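You operate a simulated robot arm through the tools that you are given. There is no shell and no other tool.

Carry out the task below with a simulated robot arm. There is one attempt and no reset: what you move stays moved.

Task
Sieve the yellow pan's dusty washers back into the yellow parts bin.
Fine: shake over the square tray; pan and sieve back, both empty; spill none; leave the other bins.

It is judged by the outcome, as a careful person would: the job done as asked, and still so three seconds after it is handed in. It fails if anything else is knocked over, pushed out of place, dropped, spilled or broken.

Robot
A 7-joint arm with a three-finger gripper, fixed in place. Base frame: the origin is at the foot of the arm, x ahead of it, y to its left, z up; the work surface is at about z = 766. Readings come in mm, degrees, newtons and seconds.
Its first joint turns from -166.0 to 166.0 degrees. Payload 2.69 kg.
The tool frame sits at the grasp point between the pads (the TCP): z along the fingers, y along the line on which they close. The tips reach 30 mm beyond it. The gripper opens to 128 mm. The gripper's body begins 117 mm behind the TCP.
Orientation is that of the tool frame in the base frame, as a unit quaternion [w, x, y, z]. With the fingers straight down and closing along the base's y, the tool's x points along the base's -x, its y along +y and its z along -z.

Tools
- The arm moves only by the tool move_arm. Its argument "motion" is a list of rows, each a list of 7 numbers: the opening, from 0 (shut) to 1 (fully open), then the shift along the tool's x, y, z in cm, then the turn, a rotation vector about the tool's x, y, z in degrees. In form: [[gripper, dx, dy, dz, rx, ry, rz], ...]. A call has 1 to 20 rows; each row shifts and turns the commanded pose from where the row before left it, along the tool's axes as they then stand. Rows are played at 5 a second. More than 50 mm and 8.6 degrees between two rows, or a gripper value outside its range, and nothing of the call is played. A pose out of reach is approached as far as the arm can. The call stops where the force on the tool passes 40 N (or 10 N more than at its start, if that is more) or the arm is blocked; 0.2 s more then pass. Each finger halts on what it meets, pressing with about 26 N; the grip force reading is that of the motor and also rises with nothing between the fingers. The clock runs only during rows and for 0.2 s after the last one: add rows that do not move to give the fingers time. It gives the time, the measured TCP pose, the force on the tool (base axes), the opening and the grip force at its end, in the units of the frame above (readings bear some noise), with the torque about the TCP (base axes, N m) and any sound that the robot's microphone picked up, and new pictures: "pictures" is both (left out), scene, wrist or none.
- Cameras (640 x 400 px; columns grow to the right, rows downward): "scene" is fixed at [65.7, 481.5, 1495.7]; the picture's right is [-0.48, -0.88, 0.00], its down [-0.59, 0.32, -0.74] and it looks along [0.65, -0.36, -0.67] (base axes); focal length 325 px, centre (320, 200). "wrist" rides on the gripper at [58, 54, -131] in the tool frame; the picture's right is [-0.68, 0.74, 0.00], its down [-0.62, -0.57, -0.55] and it looks along [-0.40, -0.37, 0.84] (tool axes); focal length 234 px, centre (320, 200). There is no depth. A picture from a camera that has moved, and an enlarged one, comes with that camera's place and axes in the base frame and with its lens. The place of the scene camera against the robot may be out by one fixed shift of up to 25 mm in any direction.
- move_column(by): slides the trunk up (or, below 0, down) by that many mm; the arm rides with it, the base frame stays. It gives what a move gives, with no picture.
- enlarge(camera, box): a new picture of the part [left, top, right, bottom] of that camera's present view, enlarged. No time passes.
- finish_job(): hands the job in; it is judged then, once.

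Places have to be worked out from the pictures, the camera data and where the tool is seen. Open the gripper and draw the arm clear of the work before you hand the job in, unless the task says otherwise.

The tools are called after "Call:" as name(argument=value, ...) on one line, values as JSON. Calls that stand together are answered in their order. move_arm: Moves the arm, as the interface text tells. Its arguments: {"type":"object","properties":{"motion":{"type":"array"},"pictures":{"type":"string","enum":["both","scene","wrist","none"]}},"required":["motion"]} The other tools are called the same way: move_column (by) slides the trunk up or down; enlarge (camera, box) takes an enlarged picture of a part of a camera's view; finish_job () hands the job in.

At the start:

```text
time_s: 0.0
eef_pos: [682.4, 251.7, 1193.5]
ee_rot: [0.001, 0.0, 1.0, 0.0]
ft_force: [0.5, -0.9, -0.2]
moment: [-0.01, 0.0, 0.01]
gripper_width: 127.7
gripper_force: 0.0
trunk travel left (down, up): [-150.0, 200.0]
```

scene: 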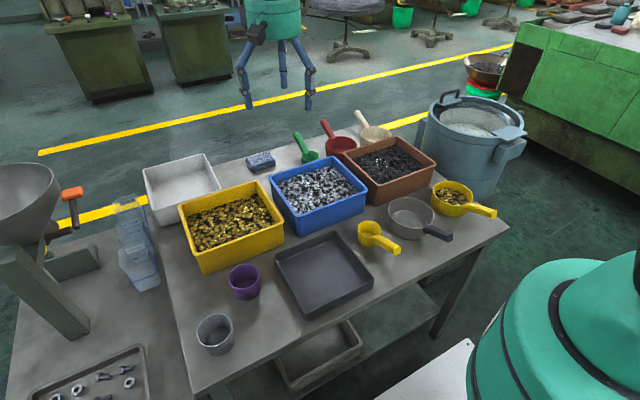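
wrist: 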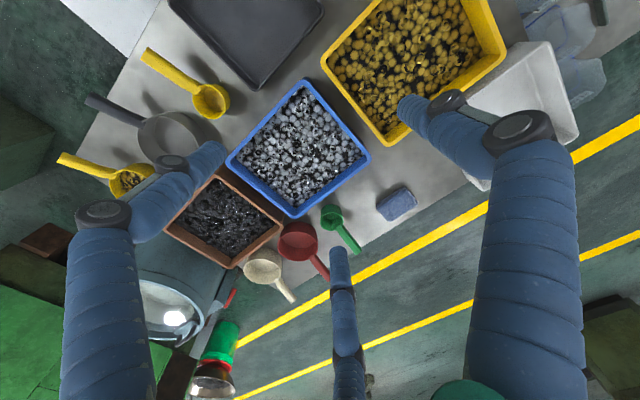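

The scene shows a yellow pan with washers at the right, a sieve with a dark handle next to it, an empty yellow scoop, a dark square tray, and a yellow bin. I'll enlarge the relevant zones before moving.

Call:
enlarge(camera="scene", box=[340, 160, 520, 272])

Call:
enlarge(camera="scene", box=[140, 140, 400, 302])

Call:
enlarge(camera="wrist", box=[40, 30, 340, 217])

```text
3.56 times, centred on (430, 216) of scene
camera zoom: at [65.7, 481.5, 1495.7], right [-0.48, -0.88, 0.0], down [-0.59, 0.32, -0.74], along [0.65, -0.36, -0.67], focal length 1155 px, centre (-71, 143)
```

zoom: 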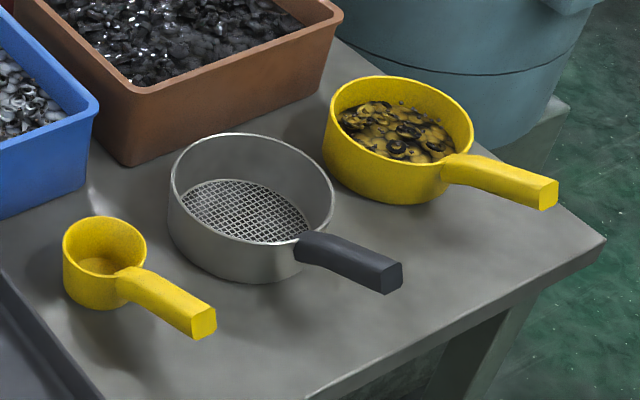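

```text
2.46 times, centred on (270, 221) of scene
camera zoom: at [65.7, 481.5, 1495.7], right [-0.48, -0.88, 0.0], down [-0.59, 0.32, -0.74], along [0.65, -0.36, -0.67], focal length 800 px, centre (443, 148)
```

zoom: 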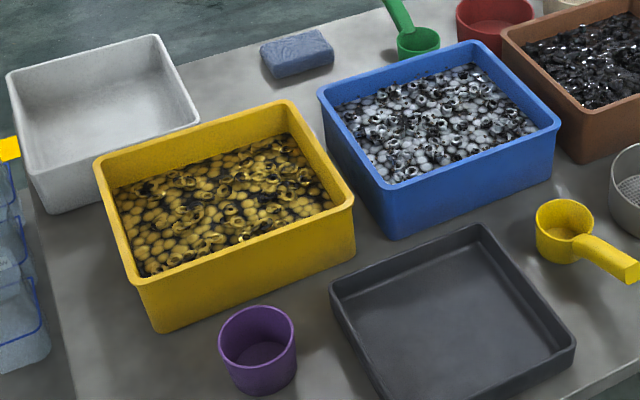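

```text
2.13 times, centred on (190, 124) of wrist
camera zoom: at [624.7, 304.3, 1324.8], right [0.68, 0.74, 0.0], down [0.62, -0.57, 0.55], along [0.4, -0.37, -0.84], focal length 500 px, centre (597, 363)
```

zoom: 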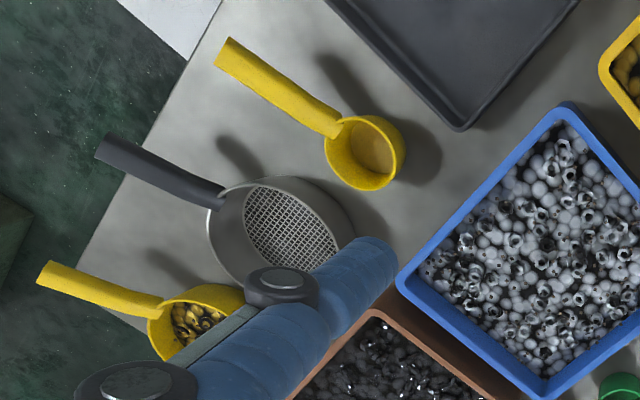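

The hand seems to be drawn with three fingers. I'll close the gripper in free air to see how the fingers really meet, then work out the places.

Call:
move_arm(motion=[[0, 0, 0, 0, 0, 0, 0], [0, 0, 0, 0, 0, 0, 0], [0, 0, 0, 0, 0, 0, 0], [0, 0, 0, 0, 0, 0, 0]])

```text
time_s: 1.0
eef_pos: [682.1, 250.8, 1192.7]
ee_rot: [0.0, 0.0, 1.0, 0.0]
ft_force: [0.3, -0.5, -0.1]
moment: [-0.03, 0.01, 0.02]
gripper_width: 2.2
gripper_force: 26.1
trunk travel left (down, up): [-150.0, 200.0]
camera wrist: at [624.7, 304.3, 1324.8], right [0.68, 0.74, 0.0], down [0.62, -0.57, 0.55], along [0.4, -0.37, -0.84], focal length 234 px, centre (320, 200)
```

scene: 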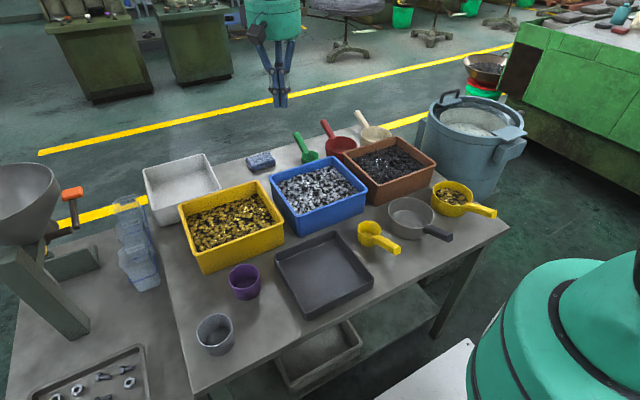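
wrist: 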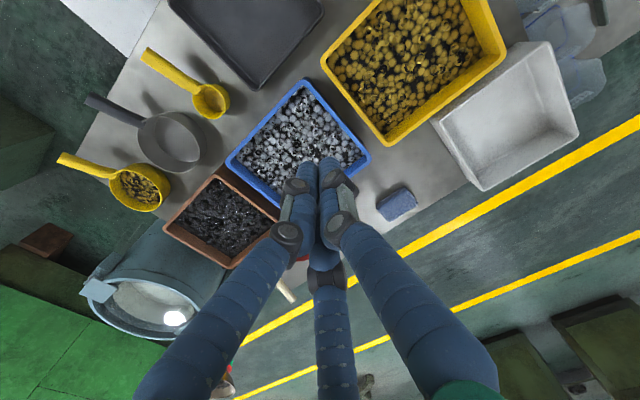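

The fingers meet at the TCP, and now the pan is unobscured in the wrist view. I'll enlarge the relevant parts for measuring.

Call:
enlarge(camera="wrist", box=[40, 30, 240, 230])

Call:
enlarge(camera="wrist", box=[160, 0, 520, 225])

```text
2.00 times, centred on (140, 130) of wrist
camera zoom: at [624.7, 304.3, 1324.8], right [0.68, 0.74, 0.0], down [0.62, -0.57, 0.55], along [0.4, -0.37, -0.84], focal length 468 px, centre (680, 340)
```

zoom: 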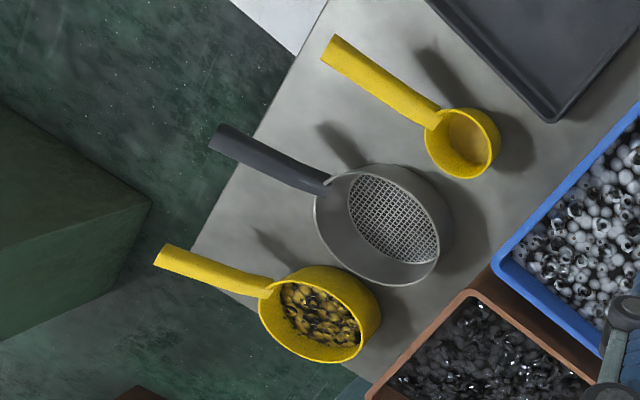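

```text
1.78 times, centred on (340, 112) of wrist
camera zoom: at [624.7, 304.3, 1324.8], right [0.68, 0.74, 0.0], down [0.62, -0.57, 0.55], along [0.4, -0.37, -0.84], focal length 416 px, centre (284, 356)
```

zoom: 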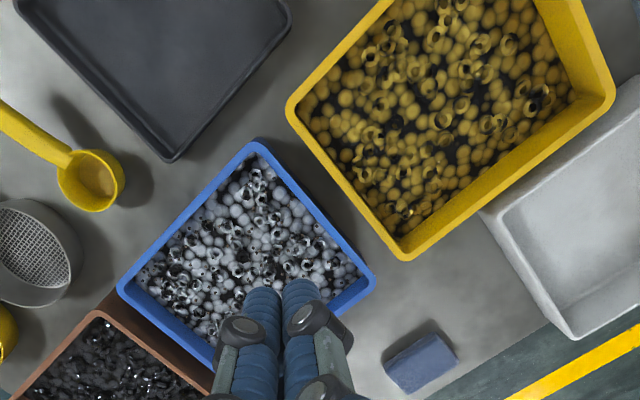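

Handles of the scoop, sieve and pan all point toward me (−x) and rise a little. I judge the sieve to be at about (530,−60), the pan at about (530,−230) and the tray at about (495,245). I'll bring the wrist camera closer over the pan and sieve for accurate measuring.

Call:
move_arm(motion=[[0, 2.37, -2.71, 1.67, 0, 0, 0], [0, 2.37, -2.71, 1.67, 0, 0, 0], [0, 2.37, -2.71, 1.67, 0, 0, 0], [0, 2.37, -2.71, 1.67, 0, 0, 0], [0, 2.37, -2.71, 1.67, 0, 0, 0], [0, 2.37, -2.71, 1.67, 0, 0, 0], [0, 2.37, -2.71, 1.67, 0, 0, 0], [0, 2.37, -2.71, 1.67, 0, 0, 0], [0, 2.37, -2.71, 1.67, 0, 0, 0], [0, 2.37, -2.71, 1.67, 0, 0, 0], [0, 2.37, -2.71, 1.67, 0, 0, 0], [0, 2.37, -2.71, 1.67, 0, 0, 0], [0, 0, 0, 0, 0, 0, 0]])

```text
time_s: 3.8
eef_pos: [396.3, -72.0, 994.4]
ee_rot: [0.0, 0.0, 1.0, 0.0]
ft_force: [-0.4, -0.4, 0.4]
moment: [0.03, -0.02, 0.01]
gripper_width: 2.5
gripper_force: 25.9
trunk travel left (down, up): [-150.0, 200.0]
camera wrist: at [339.0, -20.0, 1126.3], right [0.68, 0.74, 0.0], down [0.62, -0.57, 0.55], along [0.4, -0.37, -0.84], focal length 234 px, centre (320, 200)
```

scene: 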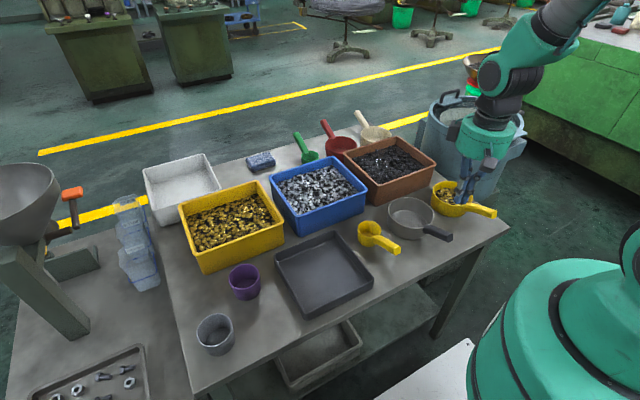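
wrist: 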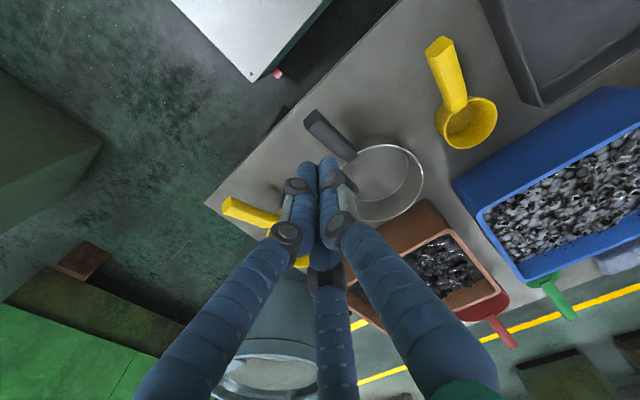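

The sieve and the handle ends are visible; I'll enlarge to read pixels precisely.

Call:
enlarge(camera="wrist", box=[200, 80, 440, 230])

Call:
enlarge(camera="wrist", box=[400, 0, 640, 150])

```text
2.67 times, centred on (320, 155) of wrist
camera zoom: at [339.0, -20.0, 1126.3], right [0.68, 0.74, 0.0], down [0.62, -0.57, 0.55], along [0.4, -0.37, -0.84], focal length 624 px, centre (320, 320)
```

zoom: 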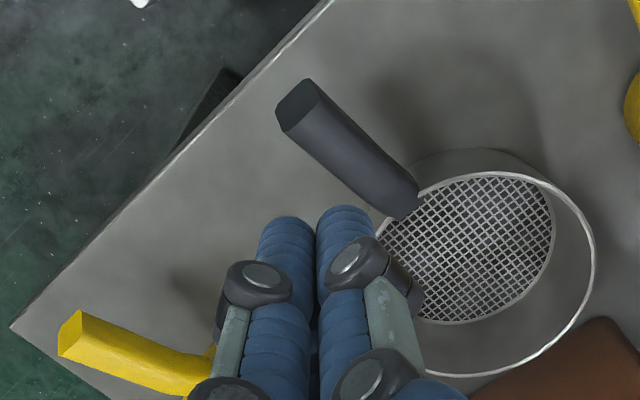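

```text
2.67 times, centred on (520, 75) of wrist
camera zoom: at [339.0, -20.0, 1126.3], right [0.68, 0.74, 0.0], down [0.62, -0.57, 0.55], along [0.4, -0.37, -0.84], focal length 624 px, centre (-213, 533)
```

zoom: 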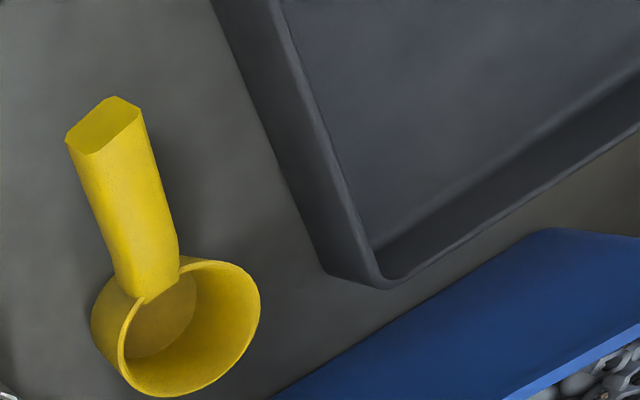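

I've triangulated the sieve handle tip at about (385,−78,843) and the sieve centre at about (530,−74). Next I'll put the camera almost straight above the pan and sieve for a cleaner look.

Call:
move_arm(motion=[[0, -3.03, -2.87, -0.18, 0, 0, 0], [0, -3.03, -2.87, -0.18, 0, 0, 0], [0, -3.03, -2.87, -0.18, 0, 0, 0], [0, -3.03, -2.87, -0.18, 0, 0, 0], [0, -3.03, -2.87, -0.18, 0, 0, 0], [0, -3.03, -2.87, -0.18, 0, 0, 0], [0, 0, 0, 0, 0, 0, 0]], pictures="wrist")

```text
time_s: 5.4
eef_pos: [579.3, -245.2, 1002.6]
ee_rot: [-0.001, 0.001, 1.0, 0.0]
ft_force: [1.2, 0.0, -0.1]
moment: [0.03, 0.05, 0.02]
gripper_width: 2.3
gripper_force: 26.5
trunk travel left (down, up): [-150.0, 200.0]
camera wrist: at [521.1, -192.4, 1134.8], right [0.68, 0.74, 0.0], down [0.62, -0.57, 0.55], along [0.4, -0.37, -0.84], focal length 234 px, centre (320, 200)
```

wrist: 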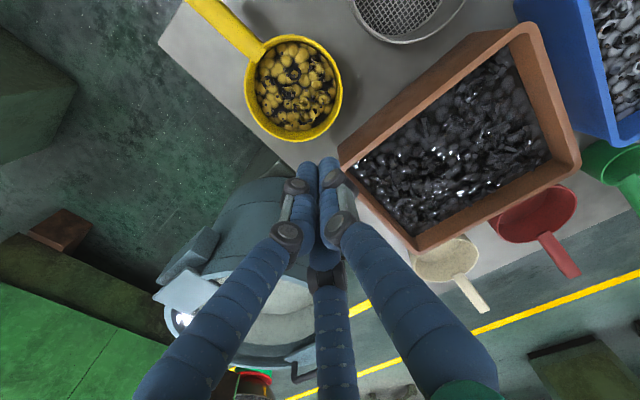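

Call:
enlarge(camera="wrist", box=[160, 0, 480, 200])

```text
2.00 times, centred on (320, 100) of wrist
camera zoom: at [521.1, -192.4, 1134.8], right [0.68, 0.74, 0.0], down [0.62, -0.57, 0.55], along [0.4, -0.37, -0.84], focal length 468 px, centre (320, 400)
```

zoom: 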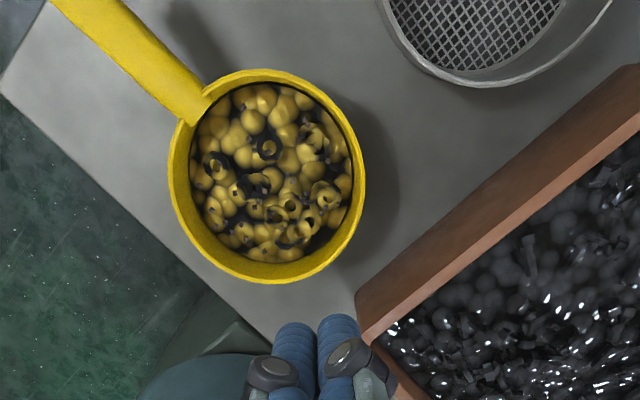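

View C puts the pan centre at about (528,−245), with its rim at z≈805 and handle end at (392,−246,848). The handles slope up toward me, so I'll grip along the handle with the tool pitched forward. I'll move above the sieve handle, pitch the tool to about 40° below horizontal, and check that it's reachable.

Call:
move_arm(motion=[[0, 2.98, 2.82, 0, 0, 0, 0], [0, 2.98, 2.82, 0, 0, 0, 0], [0, 2.98, 2.82, 0, 0, 0, 0], [0, 2.98, 2.82, 0, 0, 0, 0], [0, 2.98, 2.82, 0, 0, 0, 0], [0, 2.98, 2.82, 0, 0, 0, 0], [0.4, 0, 0, 0, 0, -8.33, 0], [0.4, 0, 0, 0, 0, -8.33, 0], [0.4, 0, 0, 0, 0, -8.33, 0], [0.4, 0, 0, 0, 0, -8.33, 0], [0.4, 0, 0, 0, 0, -8.33, 0], [0.4, 0, 0, 0, 0, -8.33, 0], [0.4, 0, 0, 0, 0, 0, 0]])

```text
time_s: 7.8
eef_pos: [281.8, -28.7, 856.2]
ee_rot: [0.117, 0.036, 0.989, 0.083]
ft_force: [6.7, -0.7, 2.5]
moment: [0.34, 1.19, -0.13]
gripper_width: 51.1
gripper_force: 0.0
trunk travel left (down, up): [-150.0, 200.0]
stopped in row 11: the force on the tool passed its limit at 96 N (the readings are from after the stop); the commanded pose is now the measured one
camera wrist: at [197.7, 6.9, 977.6], right [0.69, 0.66, 0.28], down [0.44, -0.7, 0.57], along [0.57, -0.27, -0.77], focal length 234 px, centre (320, 200)
```

scene: 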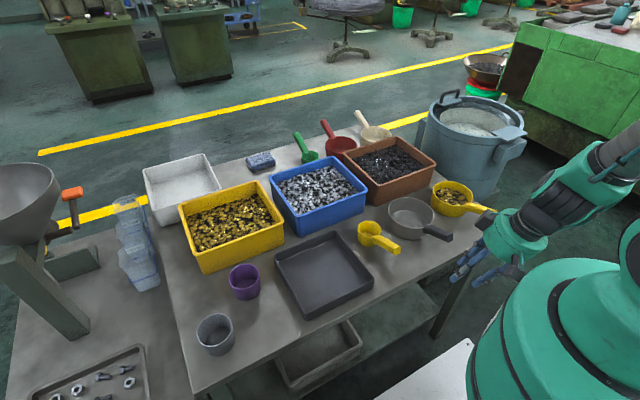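
wrist: 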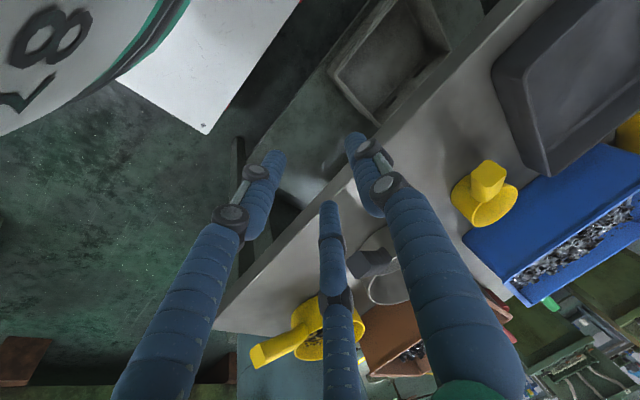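

The pitched pose so near the base wasn't reachable: the arm folded back off the table and stopped at high force. The scene still looks unchanged. I'll retreat straight up first, then forward, keeping this orientation.

Call:
move_arm(motion=[[0.4, -0.85, 0.65, -3.6, 0, 0, 0], [0.4, -0.85, 0.65, -3.6, 0, 0, 0], [0.4, -0.85, 0.65, -3.6, 0, 0, 0], [0.4, -0.85, 0.65, -3.6, 0, 0, 0], [0.4, 0, 0, 0, 0, 0, 0]])

```text
time_s: 9.0
eef_pos: [278.6, -30.2, 1006.7]
ee_rot: [0.118, 0.036, 0.989, 0.083]
ft_force: [0.4, 0.0, -0.1]
moment: [-0.02, -0.02, -0.01]
gripper_width: 51.3
gripper_force: 0.1
trunk travel left (down, up): [-150.0, 200.0]
camera wrist: at [193.9, 7.0, 1128.1], right [0.69, 0.66, 0.28], down [0.44, -0.7, 0.57], along [0.57, -0.27, -0.77], focal length 234 px, centre (320, 200)
```

scene: 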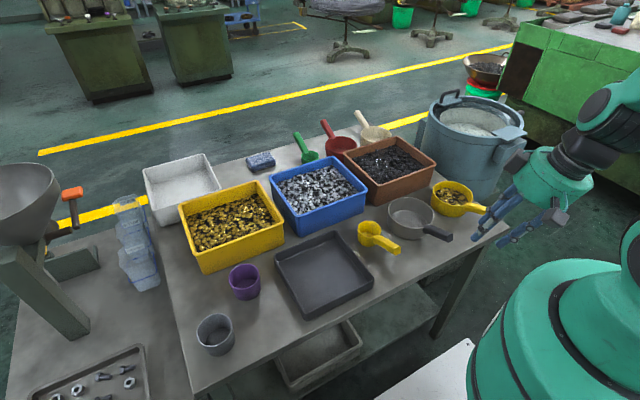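
wrist: 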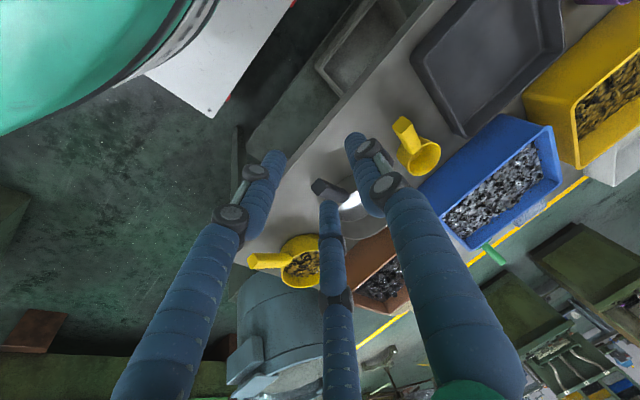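

Free again and nothing has moved. Now forward, and back to the tool-down orientation.

Call:
move_arm(motion=[[0.4, -3.5, -0.95, 0.65, 0, 0, 0], [0.4, -3.5, -0.95, 0.65, 0, 0, 0], [0.4, -3.5, -0.95, 0.65, 0, 0, 0], [0.4, -3.5, -0.95, 0.65, 0, 0, 0], [0.4, 0, 0, 0, 3.19, 4.48, -1.38], [0.4, 0, 0, 0, 3.19, 4.48, -1.38], [0.4, 0, 0, 0, 3.19, 4.48, -1.38], [0.4, 0, 0, 0, 0, 0, 0]], pictures="none")

Call:
move_column(by=200)

```text
time_s: 10.8
eef_pos: [420.6, -75.0, 1005.8]
ee_rot: [0.001, 0.0, 1.0, -0.001]
ft_force: [-0.2, 0.6, 0.9]
moment: [-0.02, 0.05, 0.0]
gripper_width: 51.3
gripper_force: 0.0
trunk travel left (down, up): [-150.0, 200.0]
```

```text
time_s: 13.0
eef_pos: [419.3, -74.3, 1206.8]
ee_rot: [0.002, 0.001, 1.0, 0.0]
ft_force: [-0.5, -0.3, -0.8]
moment: [-0.01, -0.02, -0.01]
gripper_width: 51.1
gripper_force: 0.0
trunk travel left (down, up): [-350.0, 0.0]
```

The trunk is up 200 mm. I'll lower with the tool vertical, then pitch only a little and check that the measured pose follows.

Call:
move_arm(motion=[[0.4, 0, 0, 4.1, 0, 0, 0], [0.4, 0, 0, 4.1, 0, 0, 0], [0.4, 0, 0, 4.1, 0, 0, 0], [0.4, 0, 0, 4.1, 0, 0, 0], [0.4, 0, 0, 4.1, 0, 0, 0], [0.4, 0, 0, 4.1, 0, 0, 0], [0.4, 0, 0, 0, 0, -8, 0], [0.4, 0, 0, 0, 0, -8, 0], [0.4, 0, 0, 0, 0, 0, 0]], pictures="none")

```text
time_s: 15.0
eef_pos: [421.0, -70.9, 963.6]
ee_rot: [0.115, -0.001, 0.993, 0.005]
ft_force: [1.4, -0.8, 2.8]
moment: [0.0, 0.21, 0.02]
gripper_width: 51.4
gripper_force: 0.0
out of reach, approached as far as the arm can: row 8
trunk travel left (down, up): [-350.0, 0.0]
```

At only ~13° pitch the arm says out of reach, so a higher trunk is the wrong way; a lower trunk should let the forearm come in flatter. I'll check a scene picture for the arm's posture before changing anything.

Call:
move_arm(motion=[[0.4, 0, 0, 0, 0, 0, 0]])

```text
time_s: 15.4
eef_pos: [421.7, -69.8, 962.5]
ee_rot: [0.114, -0.003, 0.994, 0.005]
ft_force: [-0.5, 0.2, -0.2]
moment: [-0.01, -0.06, 0.02]
gripper_width: 51.3
gripper_force: 0.1
trunk travel left (down, up): [-350.0, 0.0]
camera wrist: at [334.9, -18.4, 1076.7], right [0.66, 0.74, 0.16], down [0.48, -0.57, 0.67], along [0.58, -0.36, -0.73], focal length 234 px, centre (320, 200)
```

scene: 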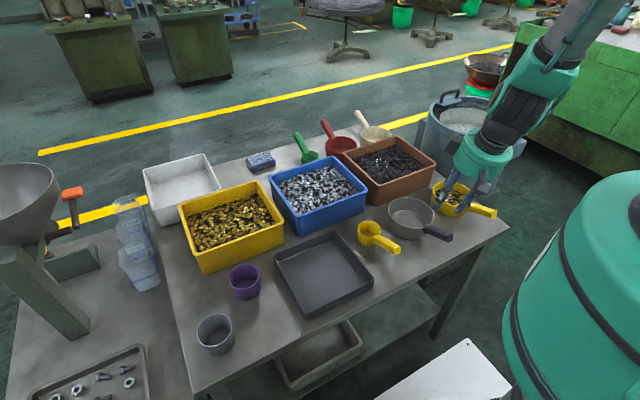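
wrist: 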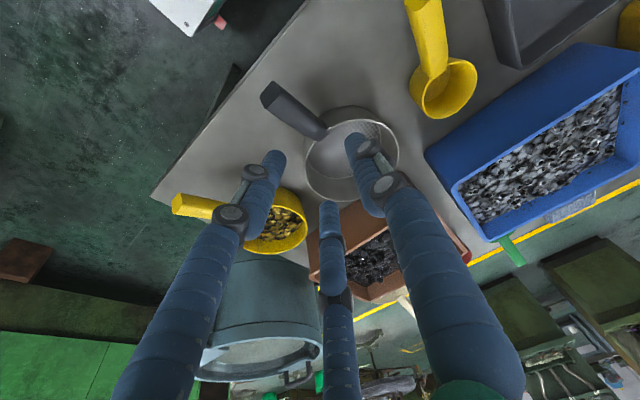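

The forearm is nearly in line with the tool (wrist at its bend limit), so a lower shoulder is needed. I'll go vertical again, rise, and lower the trunk in two stages while keeping clear of the table.

Call:
move_arm(motion=[[0.4, 0, 0, 0, 0, 8, 0], [0.4, 0, 0, 0, 0, 8, 0], [0.4, 0, 0, -4.5, 0, 0, 0], [0.4, 0, 0, -4.5, 0, 0, 0], [0.4, 0, 0, -4.5, 0, 0, 0], [0.4, 0, 0, -4.5, 0, 0, 0], [0.4, 0, 0, -4.5, 0, 0, 0], [0.4, 0, 0, -4.5, 0, 0, 0], [0.4, 0, 0, 0, 0, 0, 0]], pictures="none")

```text
time_s: 17.4
eef_pos: [432.7, -75.5, 1230.8]
ee_rot: [-0.025, -0.002, 1.0, 0.005]
ft_force: [0.1, -1.0, 0.4]
moment: [-0.05, -0.14, -0.01]
gripper_width: 51.1
gripper_force: 0.1
trunk travel left (down, up): [-350.0, 0.0]
```

Trunk down 250 now: the TCP ends at about z 980, which clears everything here.

Call:
move_column(by=-250)

Call:
move_arm(motion=[[0.4, 0, 0, 0, 0, -2.9, -0.6], [0.4, 0, 0, -4.0, 0, 0, 0], [0.4, 0, 0, -4.0, 0, 0, 0], [0.4, 0, 0, -4.0, 0, 0, 0], [0.4, 0, 0, 0, 0, 0, 0]], pictures="none")

Call:
move_column(by=-100)

```text
time_s: 19.9
eef_pos: [434.2, -75.9, 979.2]
ee_rot: [-0.027, -0.002, 1.0, 0.005]
ft_force: [-0.1, -0.5, -0.2]
moment: [0.0, 0.0, -0.02]
gripper_width: 51.1
gripper_force: 0.1
trunk travel left (down, up): [-100.0, 250.0]
```

```text
time_s: 21.1
eef_pos: [432.3, -77.0, 1101.9]
ee_rot: [-0.001, -0.007, 1.0, 0.006]
ft_force: [-0.4, -0.5, 0.2]
moment: [-0.01, -0.04, -0.03]
gripper_width: 51.3
gripper_force: 0.1
trunk travel left (down, up): [-100.0, 250.0]
```

```text
time_s: 22.5
eef_pos: [433.9, -77.0, 1000.8]
ee_rot: [-0.001, -0.007, 1.0, 0.005]
ft_force: [0.0, 0.6, -0.4]
moment: [-0.01, -0.03, -0.01]
gripper_width: 51.3
gripper_force: 0.0
trunk travel left (down, up): [0.0, 350.0]
```

Trunk fully down. Now I'll pitch in small steps and watch that the pose follows.

Call:
move_arm(motion=[[0.4, 0, 0, 0, 0, -8, 0], [0.4, 0, 0, 0, 0, -8, 0], [0.4, 0, 0, 0, 0, 0, 0]], pictures="none")

```text
time_s: 23.3
eef_pos: [431.8, -76.6, 1000.3]
ee_rot: [0.139, -0.007, 0.99, 0.007]
ft_force: [0.3, -0.2, 0.3]
moment: [0.02, -0.05, -0.01]
gripper_width: 51.1
gripper_force: 0.0
trunk travel left (down, up): [0.0, 350.0]
```

16° reached without complaint; continuing.

Call:
move_arm(motion=[[0.4, 0, 0, 0, 0, -8, 0], [0.4, 0, 0, 0, 0, -8, 0], [0.4, 0, 0, 0, 0, 0, 0]], pictures="none")

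```text
time_s: 24.1
eef_pos: [431.6, -78.2, 1000.3]
ee_rot: [0.276, -0.005, 0.961, 0.006]
ft_force: [0.3, -1.0, 0.7]
moment: [-0.04, -0.01, 0.0]
gripper_width: 50.9
gripper_force: 0.0
trunk travel left (down, up): [0.0, 350.0]
```

32° reached. Two more steps toward 48°.

Call:
move_arm(motion=[[0.4, 0, 0, 0, 0, -8, 0], [0.4, 0, 0, 0, 0, -8, 0], [0.4, 0, 0, 0, 0, 0, 0]])

```text
time_s: 24.9
eef_pos: [431.7, -77.1, 1001.5]
ee_rot: [0.407, -0.004, 0.913, 0.007]
ft_force: [-0.3, -0.4, 0.1]
moment: [0.0, -0.1, -0.01]
gripper_width: 51.2
gripper_force: 0.0
trunk travel left (down, up): [0.0, 350.0]
camera wrist: at [295.2, -26.2, 1046.1], right [0.44, 0.74, 0.51], down [0.01, -0.57, 0.82], along [0.9, -0.36, -0.26], focal length 234 px, centre (320, 200)
```

scene: 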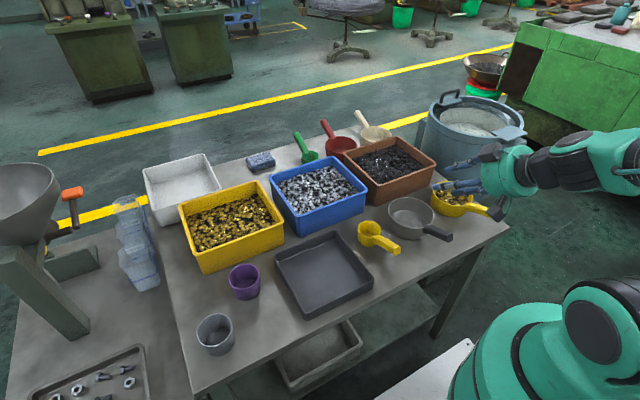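
wrist: 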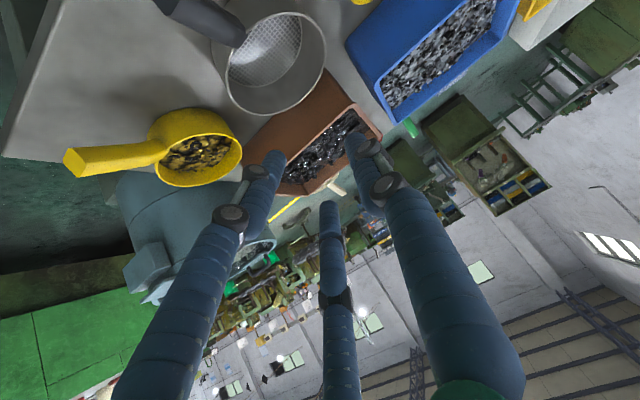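

The pitch of 48° now works fine with the forearm flat. This view shows the handles from the side; I'll enlarge to measure them.

Call:
enlarge(camera="wrist", box=[50, 0, 350, 200])

```text
2.00 times, centred on (200, 100) of wrist
camera zoom: at [295.2, -26.2, 1046.1], right [0.44, 0.74, 0.51], down [0.01, -0.57, 0.82], along [0.9, -0.36, -0.26], focal length 468 px, centre (560, 400)
```

zoom: 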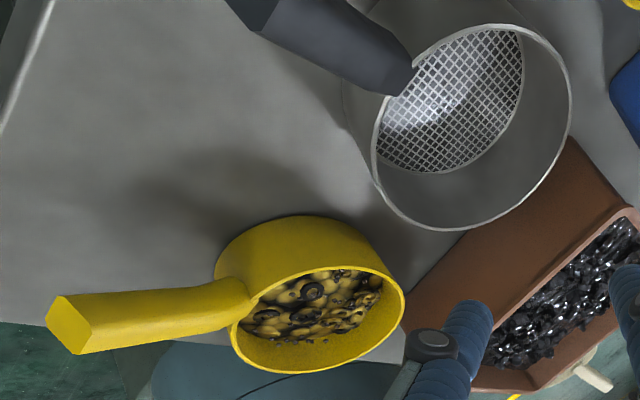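

I now have: sieve centre ≈(529,−74) with rim z≈811, pan centre ≈(528,−247) with rim z≈815, and handles sloping ~24°. I'll pitch 8° more so the fingers lie along the handle, open to about 64 mm, and come down to z≈876 above the sieve handle.

Call:
move_arm(motion=[[0.5, 0, 0, 0, 0, -8, 0], [0.5, 0, 0, 0, 0, 0, 0], [0.5, 3.58, 0, 2.14, 0, 0, 0], [0.5, 3.58, 0, 2.14, 0, 0, 0], [0.5, 3.58, 0, 2.14, 0, 0, 0], [0.5, 0, 0, 0, 0, 0, 0]])

```text
time_s: 26.3
eef_pos: [429.5, -78.1, 883.4]
ee_rot: [0.473, -0.005, 0.881, 0.006]
ft_force: [-0.6, 0.6, -0.5]
moment: [0.0, 0.01, 0.0]
gripper_width: 64.1
gripper_force: 0.0
trunk travel left (down, up): [0.0, 350.0]
camera wrist: at [287.7, -27.3, 907.9], right [0.36, 0.74, 0.57], down [-0.11, -0.57, 0.81], along [0.93, -0.36, -0.13], focal length 234 px, centre (320, 200)
```

scene: 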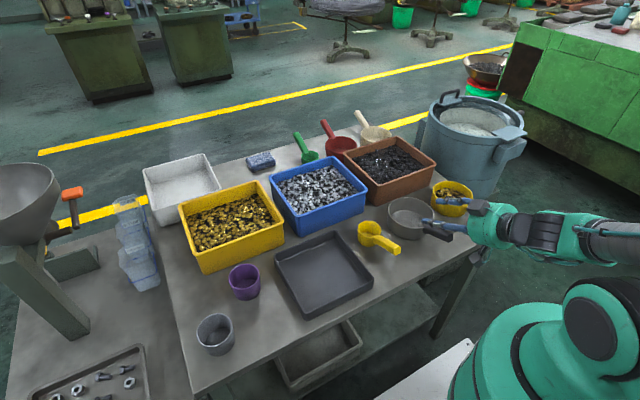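
wrist: 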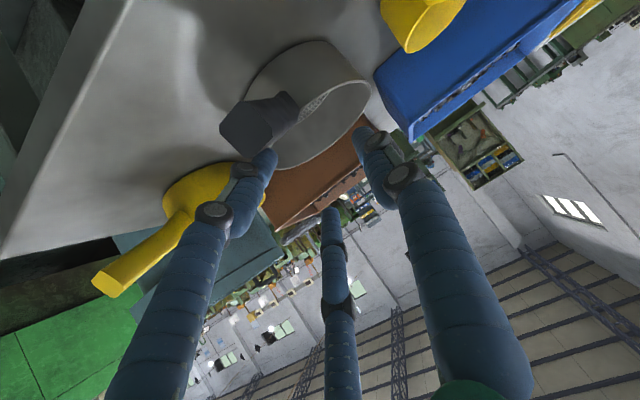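

The handle sits between the open fingers as expected. I'll go down the last 57 mm to straddle it.

Call:
move_arm(motion=[[0.5, 1.7, 0.03, 0.92, 0, 0, 0], [0.5, 1.7, 0.03, 0.92, 0, 0, 0], [0.5, 1.7, 0.03, 0.92, 0, 0, 0], [0.5, 0, 0, 0, 0, 0, 0]])

```text
time_s: 27.5
eef_pos: [453.8, -90.6, 875.0]
ee_rot: [0.506, -0.013, 0.863, -0.011]
ft_force: [-0.1, -0.9, -0.2]
moment: [0.01, 0.02, 0.0]
gripper_width: 64.0
gripper_force: 0.1
trunk travel left (down, up): [0.0, 350.0]
stopped in row 4: the arm was blocked; the commanded pose is now the measured one
camera wrist: at [312.3, -39.7, 886.9], right [0.32, 0.76, 0.57], down [-0.17, -0.54, 0.82], along [0.93, -0.36, -0.04], focal length 234 px, centre (320, 200)
```

scene: 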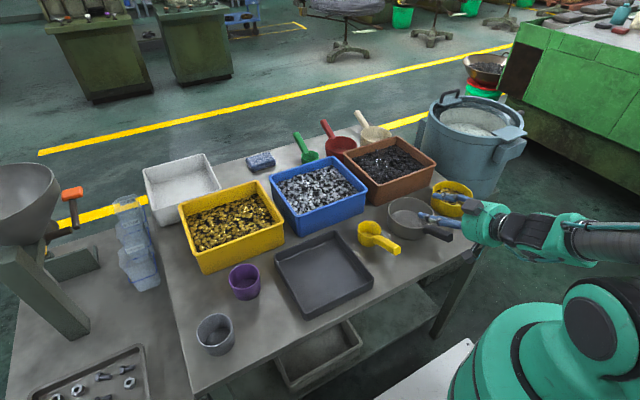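
wrist: 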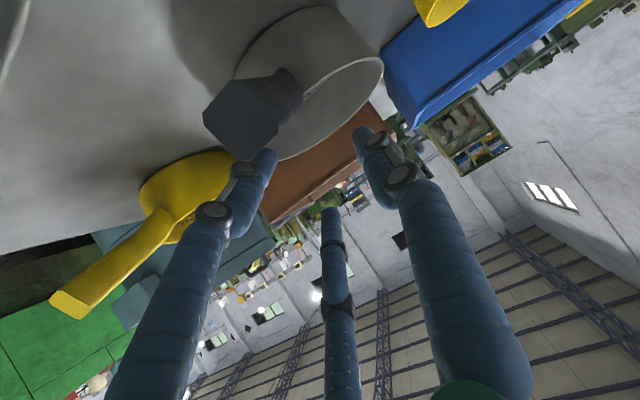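

The arm was blocked going lower at this steep forward pitch (some joint at its stop); the fingers didn't touch anything. I'll back off up and reduce the pitch to 45° before descending again.

Call:
move_arm(motion=[[0.5, -0.72, 1.3, -3.84, 0, 0, 0], [0.5, 0, 0, 0, -0.3, 7.9, 0.93], [0.5, 0, 0, 0, -0.3, 7.9, 0.93], [0.5, 0, 0, 0, 0, 0, 0]], pictures="none")

```text
time_s: 28.5
eef_pos: [425.4, -76.5, 897.6]
ee_rot: [0.38, 0.0, 0.925, 0.002]
ft_force: [0.4, 0.0, -0.6]
moment: [-0.01, 0.06, 0.03]
gripper_width: 63.9
gripper_force: 0.0
trunk travel left (down, up): [0.0, 350.0]
```

Orientation is back at 45°. Descending in modest steps.

Call:
move_arm(motion=[[0.5, 1.05, 0, 1.07, 0, 0, 0], [0.5, 1.05, 0, 1.07, 0, 0, 0], [0.5, 0, 0, 0, 0, 0, 0]], pictures="none")

```text
time_s: 29.3
eef_pos: [423.9, -76.1, 868.1]
ee_rot: [0.381, 0.0, 0.925, 0.001]
ft_force: [0.3, 0.8, -0.7]
moment: [-0.01, 0.0, -0.03]
gripper_width: 64.2
gripper_force: 0.1
trunk travel left (down, up): [0.0, 350.0]
```

Call:
move_arm(motion=[[0.5, 1.0, 0, 1.02, 0, 0, 0], [0.5, 1.0, 0, 1.02, 0, 0, 0], [0.5, 0, 0, 0, 0, 0, 0]])

```text
time_s: 30.1
eef_pos: [425.7, -78.1, 839.3]
ee_rot: [0.381, -0.001, 0.924, 0.002]
ft_force: [-0.1, 0.0, 0.6]
moment: [0.01, 0.01, 0.01]
gripper_width: 63.9
gripper_force: 0.2
trunk travel left (down, up): [0.0, 350.0]
camera wrist: at [291.5, -24.7, 891.3], right [0.48, 0.74, 0.48], down [0.05, -0.57, 0.82], along [0.88, -0.37, -0.31], focal length 234 px, centre (320, 200)
```

scene: 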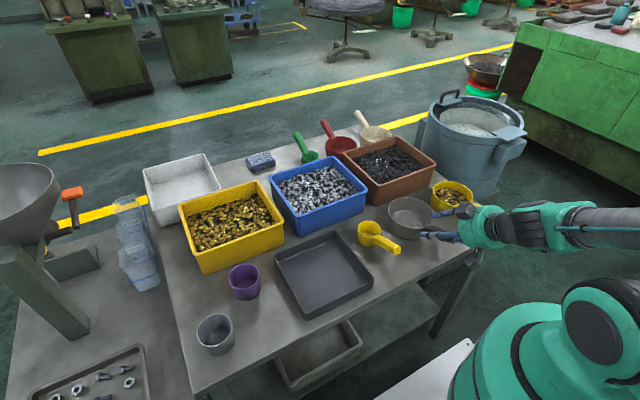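
wrist: 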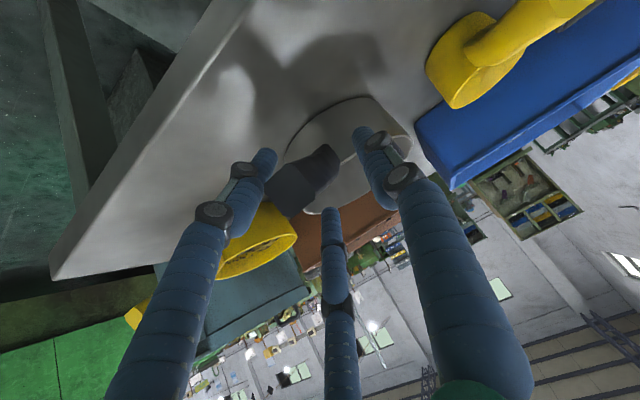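

The fingers are around the handle; I'll enlarge to see how well the handle sits between them.

Call:
enlarge(camera="wrist", box=[200, 90, 440, 240])

Call:
enlarge(camera="scene", box=[370, 170, 530, 270])

```text
2.67 times, centred on (320, 165) of wrist
camera zoom: at [291.5, -24.7, 891.3], right [0.48, 0.74, 0.48], down [0.05, -0.57, 0.82], along [0.88, -0.37, -0.31], focal length 624 px, centre (320, 293)
```

zoom: 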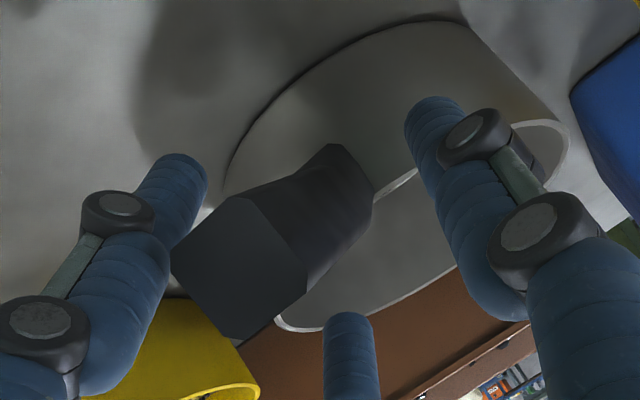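

```text
4.00 times, centred on (450, 220) of scene
camera zoom: at [65.7, 481.5, 1495.7], right [-0.48, -0.88, 0.0], down [-0.59, 0.32, -0.74], along [0.65, -0.36, -0.67], focal length 1299 px, centre (-200, 120)
```

zoom: 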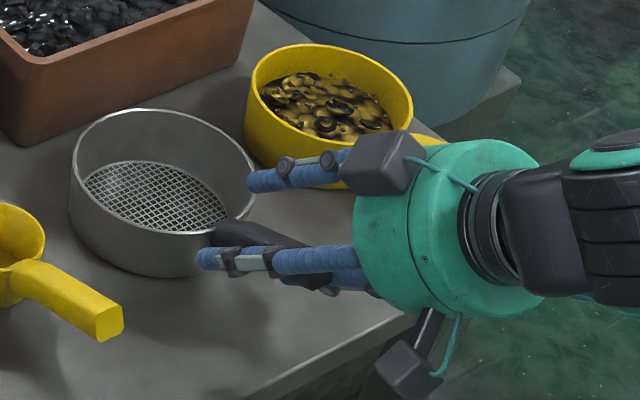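

Handle end at about (385,−75,845), and the TCP sits about 13 mm above the handle's centreline. I'll lower 13 mm, shift 4 mm left, and close.

Call:
move_arm(motion=[[0.5, 0.98, 0.4, 0.85, 0, 0, 0], [0.5, 0, 0, 0, 0, 0, 0], [0.3, 0, 0, 0, 0, 0, 0], [0, 0, 0, 0, 0, 0, 0], [0, 0, 0, 0, 0, 0, 0], [0, 0, 0, 0, 0, 0, 0]])

```text
time_s: 31.5
eef_pos: [425.4, -72.9, 827.8]
ee_rot: [0.381, -0.001, 0.924, 0.002]
ft_force: [4.4, -1.5, 10.7]
moment: [-0.15, -0.95, -0.1]
gripper_width: 31.7
gripper_force: 26.0
trunk travel left (down, up): [0.0, 350.0]
camera wrist: at [291.3, -21.2, 879.4], right [0.48, 0.74, 0.48], down [0.05, -0.57, 0.82], along [0.88, -0.37, -0.31], focal length 234 px, centre (320, 200)
```

scene: 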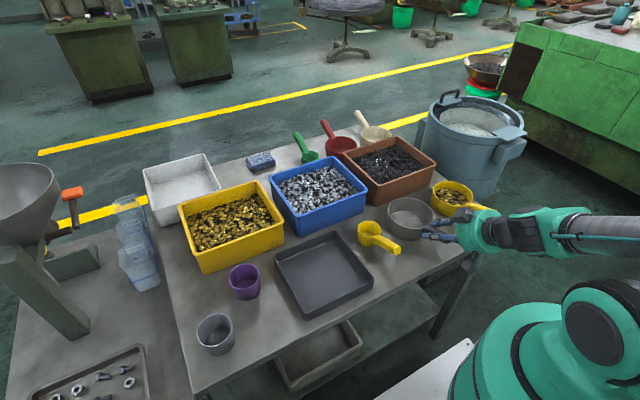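
wrist: 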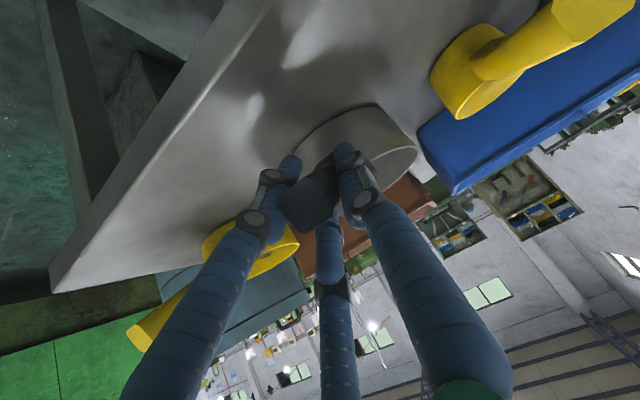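

Gripped (31.7 mm, 26 N). Lifting 20 mm slowly to see if the sieve comes along level.

Call:
move_arm(motion=[[0, -0.7, 0, -0.71, 0, 0, 0], [0, -0.7, 0, -0.71, 0, 0, 0], [0, 0, 0, 0, 0, 0, 0]])

Call:
enlarge(camera="scene", box=[370, 170, 530, 270])

```text
time_s: 32.3
eef_pos: [423.5, -73.4, 848.4]
ee_rot: [0.381, -0.001, 0.925, 0.002]
ft_force: [0.8, 1.1, -2.7]
moment: [-0.01, 0.21, -0.04]
gripper_width: 31.4
gripper_force: 25.9
trunk travel left (down, up): [0.0, 350.0]
camera wrist: at [289.6, -21.3, 899.8], right [0.48, 0.74, 0.48], down [0.05, -0.57, 0.82], along [0.88, -0.37, -0.31], focal length 234 px, centre (320, 200)
```

scene: 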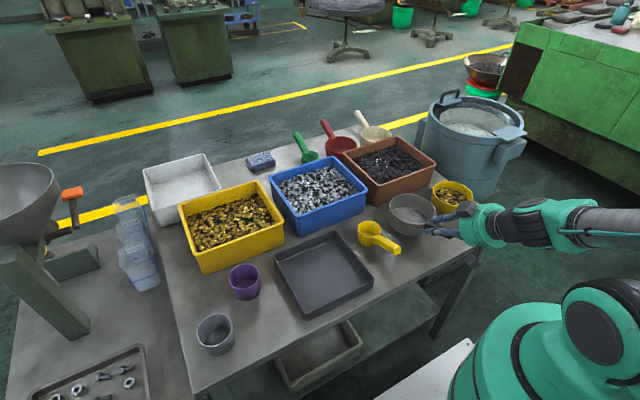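
wrist: 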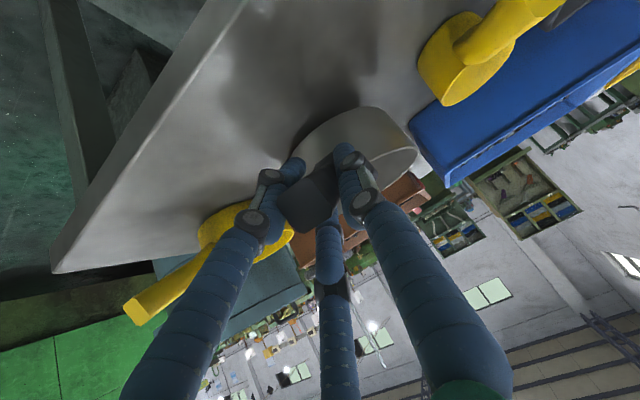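

```text
4.00 times, centred on (450, 220) of scene
camera zoom: at [65.7, 481.5, 1495.7], right [-0.48, -0.88, 0.0], down [-0.59, 0.32, -0.74], along [0.65, -0.36, -0.67], focal length 1299 px, centre (-200, 120)
```

zoom: 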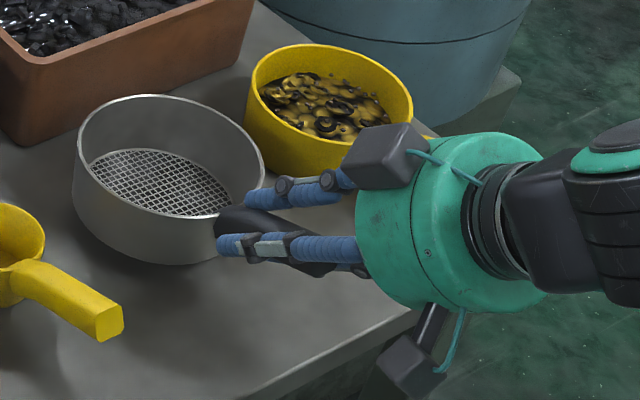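

The sieve is held level (about 2.7 N). Its home grasp pose is TCP (425.4, −72.9, 827.8) with 45° pitch. I'll lift it to z≈1000 and carry it over toward the tray, high above everything.

Call:
move_arm(motion=[[0, -2.63, 0, -2.67, 0, 0, 0], [0, -2.63, 0, -2.67, 0, 0, 0], [0, -2.63, 0, -2.67, 0, 0, 0], [0, -2.63, 0, -2.67, 0, 0, 0], [0, 0.8, 4.07, -0.3, 0, 0, 0], [0, 0.8, 4.07, -0.3, 0, 0, 0], [0, 0.8, 4.07, -0.3, 0, 0, 0], [0, 0, 0, 0, 0, 0, 0]])

```text
time_s: 34.1
eef_pos: [399.3, 42.6, 987.4]
ee_rot: [0.381, -0.001, 0.925, 0.001]
ft_force: [-0.7, -0.3, -1.5]
moment: [0.03, 0.16, 0.02]
gripper_width: 27.3
gripper_force: 26.0
out of reach, approached as far as the arm can: row 6
trunk travel left (down, up): [0.0, 350.0]
camera wrist: at [265.7, 95.3, 1039.2], right [0.48, 0.74, 0.48], down [0.05, -0.57, 0.82], along [0.88, -0.37, -0.31], focal length 234 px, centre (320, 200)
```

scene: 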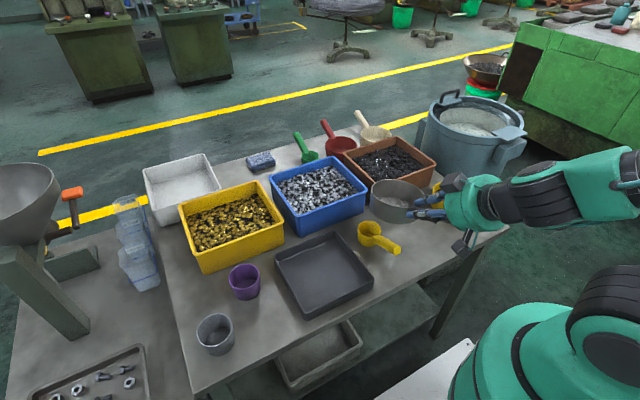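
wrist: 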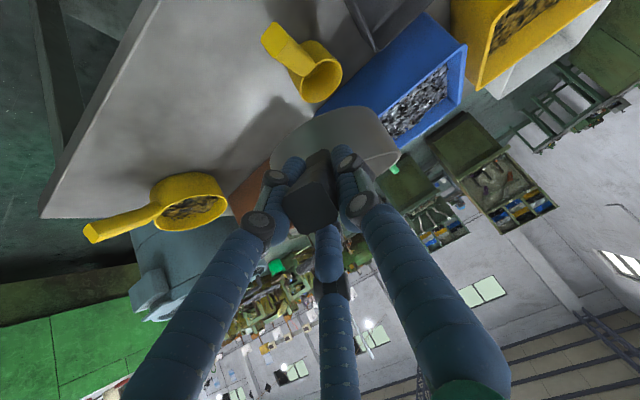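

The grip width changed from 31.4 to 27.3 mm; I'll check how the sieve sits now.

Call:
enlarge(camera="scene", box=[340, 140, 520, 252])

Call:
enlarge(camera="wrist", box=[200, 80, 440, 230])

```text
3.56 times, centred on (430, 196) of scene
camera zoom: at [65.7, 481.5, 1495.7], right [-0.48, -0.88, 0.0], down [-0.59, 0.32, -0.74], along [0.65, -0.36, -0.67], focal length 1155 px, centre (-71, 214)
```

zoom: 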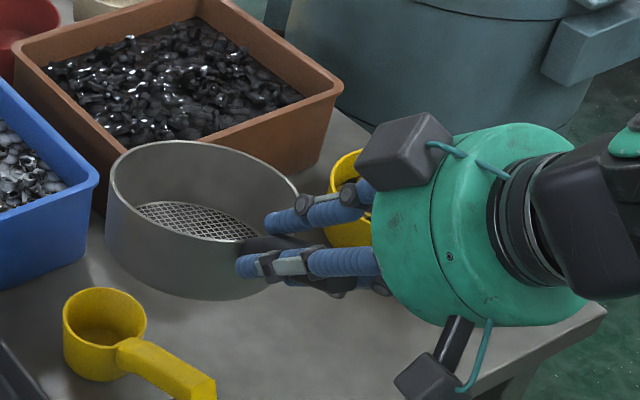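

```text
2.67 times, centred on (320, 155) of wrist
camera zoom: at [265.7, 95.3, 1039.2], right [0.48, 0.74, 0.48], down [0.05, -0.57, 0.82], along [0.88, -0.37, -0.31], focal length 624 px, centre (320, 320)
```

zoom: 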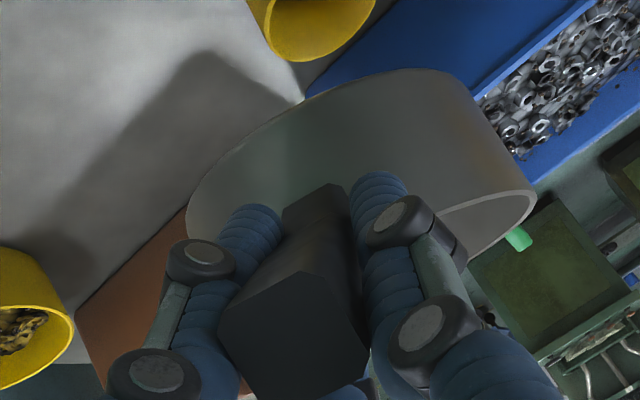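

The handle has swung in the grip to line up with the fingers (the sieve is nose-down by ~16°), so an aligned grasp is the stable one. I'll move over the tray at a larger radius, then flatten the tool so the sieve is level again.

Call:
move_arm(motion=[[0, -1.5, 0, 1.5, 0, 0, 0], [0, -1.0, 0, 1.0, 0, 0, 0], [0, -0.3, 3.3, 0.3, 0, 0, 0], [0, -0.3, 3.3, 0.3, 0, 0, 0], [0, 0, 3.3, 0, 0, 0, 0], [0, 0, 3.3, 0, 0, 0, 0], [0, 0, 3.3, 0, 0, 0, 0], [0, 0, 3.3, 0, 0, 0, 0], [0, 0, 0, 0, 0, 0, 0]])

```text
time_s: 36.1
eef_pos: [444.5, 242.5, 988.8]
ee_rot: [0.382, 0.0, 0.924, 0.002]
ft_force: [0.2, 0.5, -2.5]
moment: [-0.01, 0.17, -0.01]
gripper_width: 27.3
gripper_force: 26.1
trunk travel left (down, up): [0.0, 350.0]
camera wrist: at [312.0, 295.8, 1040.9], right [0.48, 0.74, 0.48], down [0.05, -0.57, 0.82], along [0.88, -0.37, -0.31], focal length 234 px, centre (320, 200)
```

scene: 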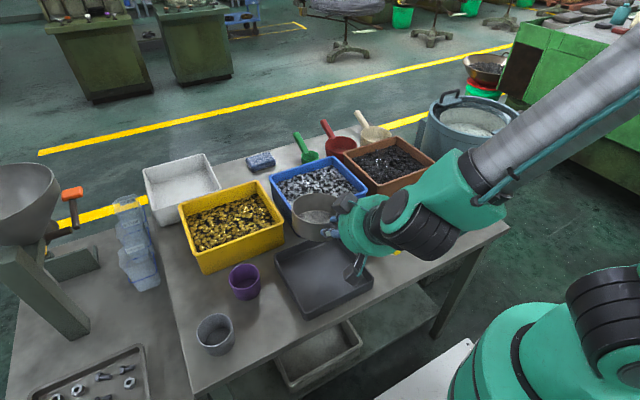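
wrist: 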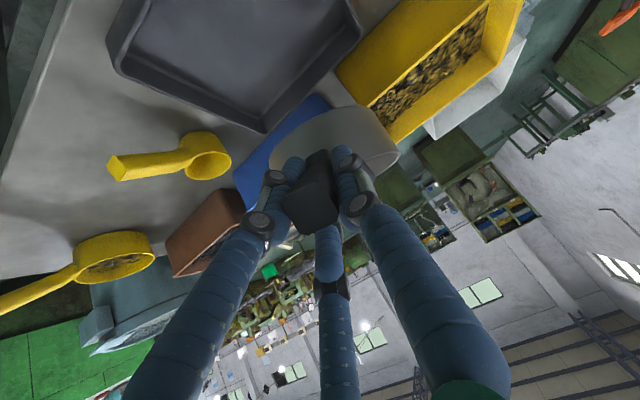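

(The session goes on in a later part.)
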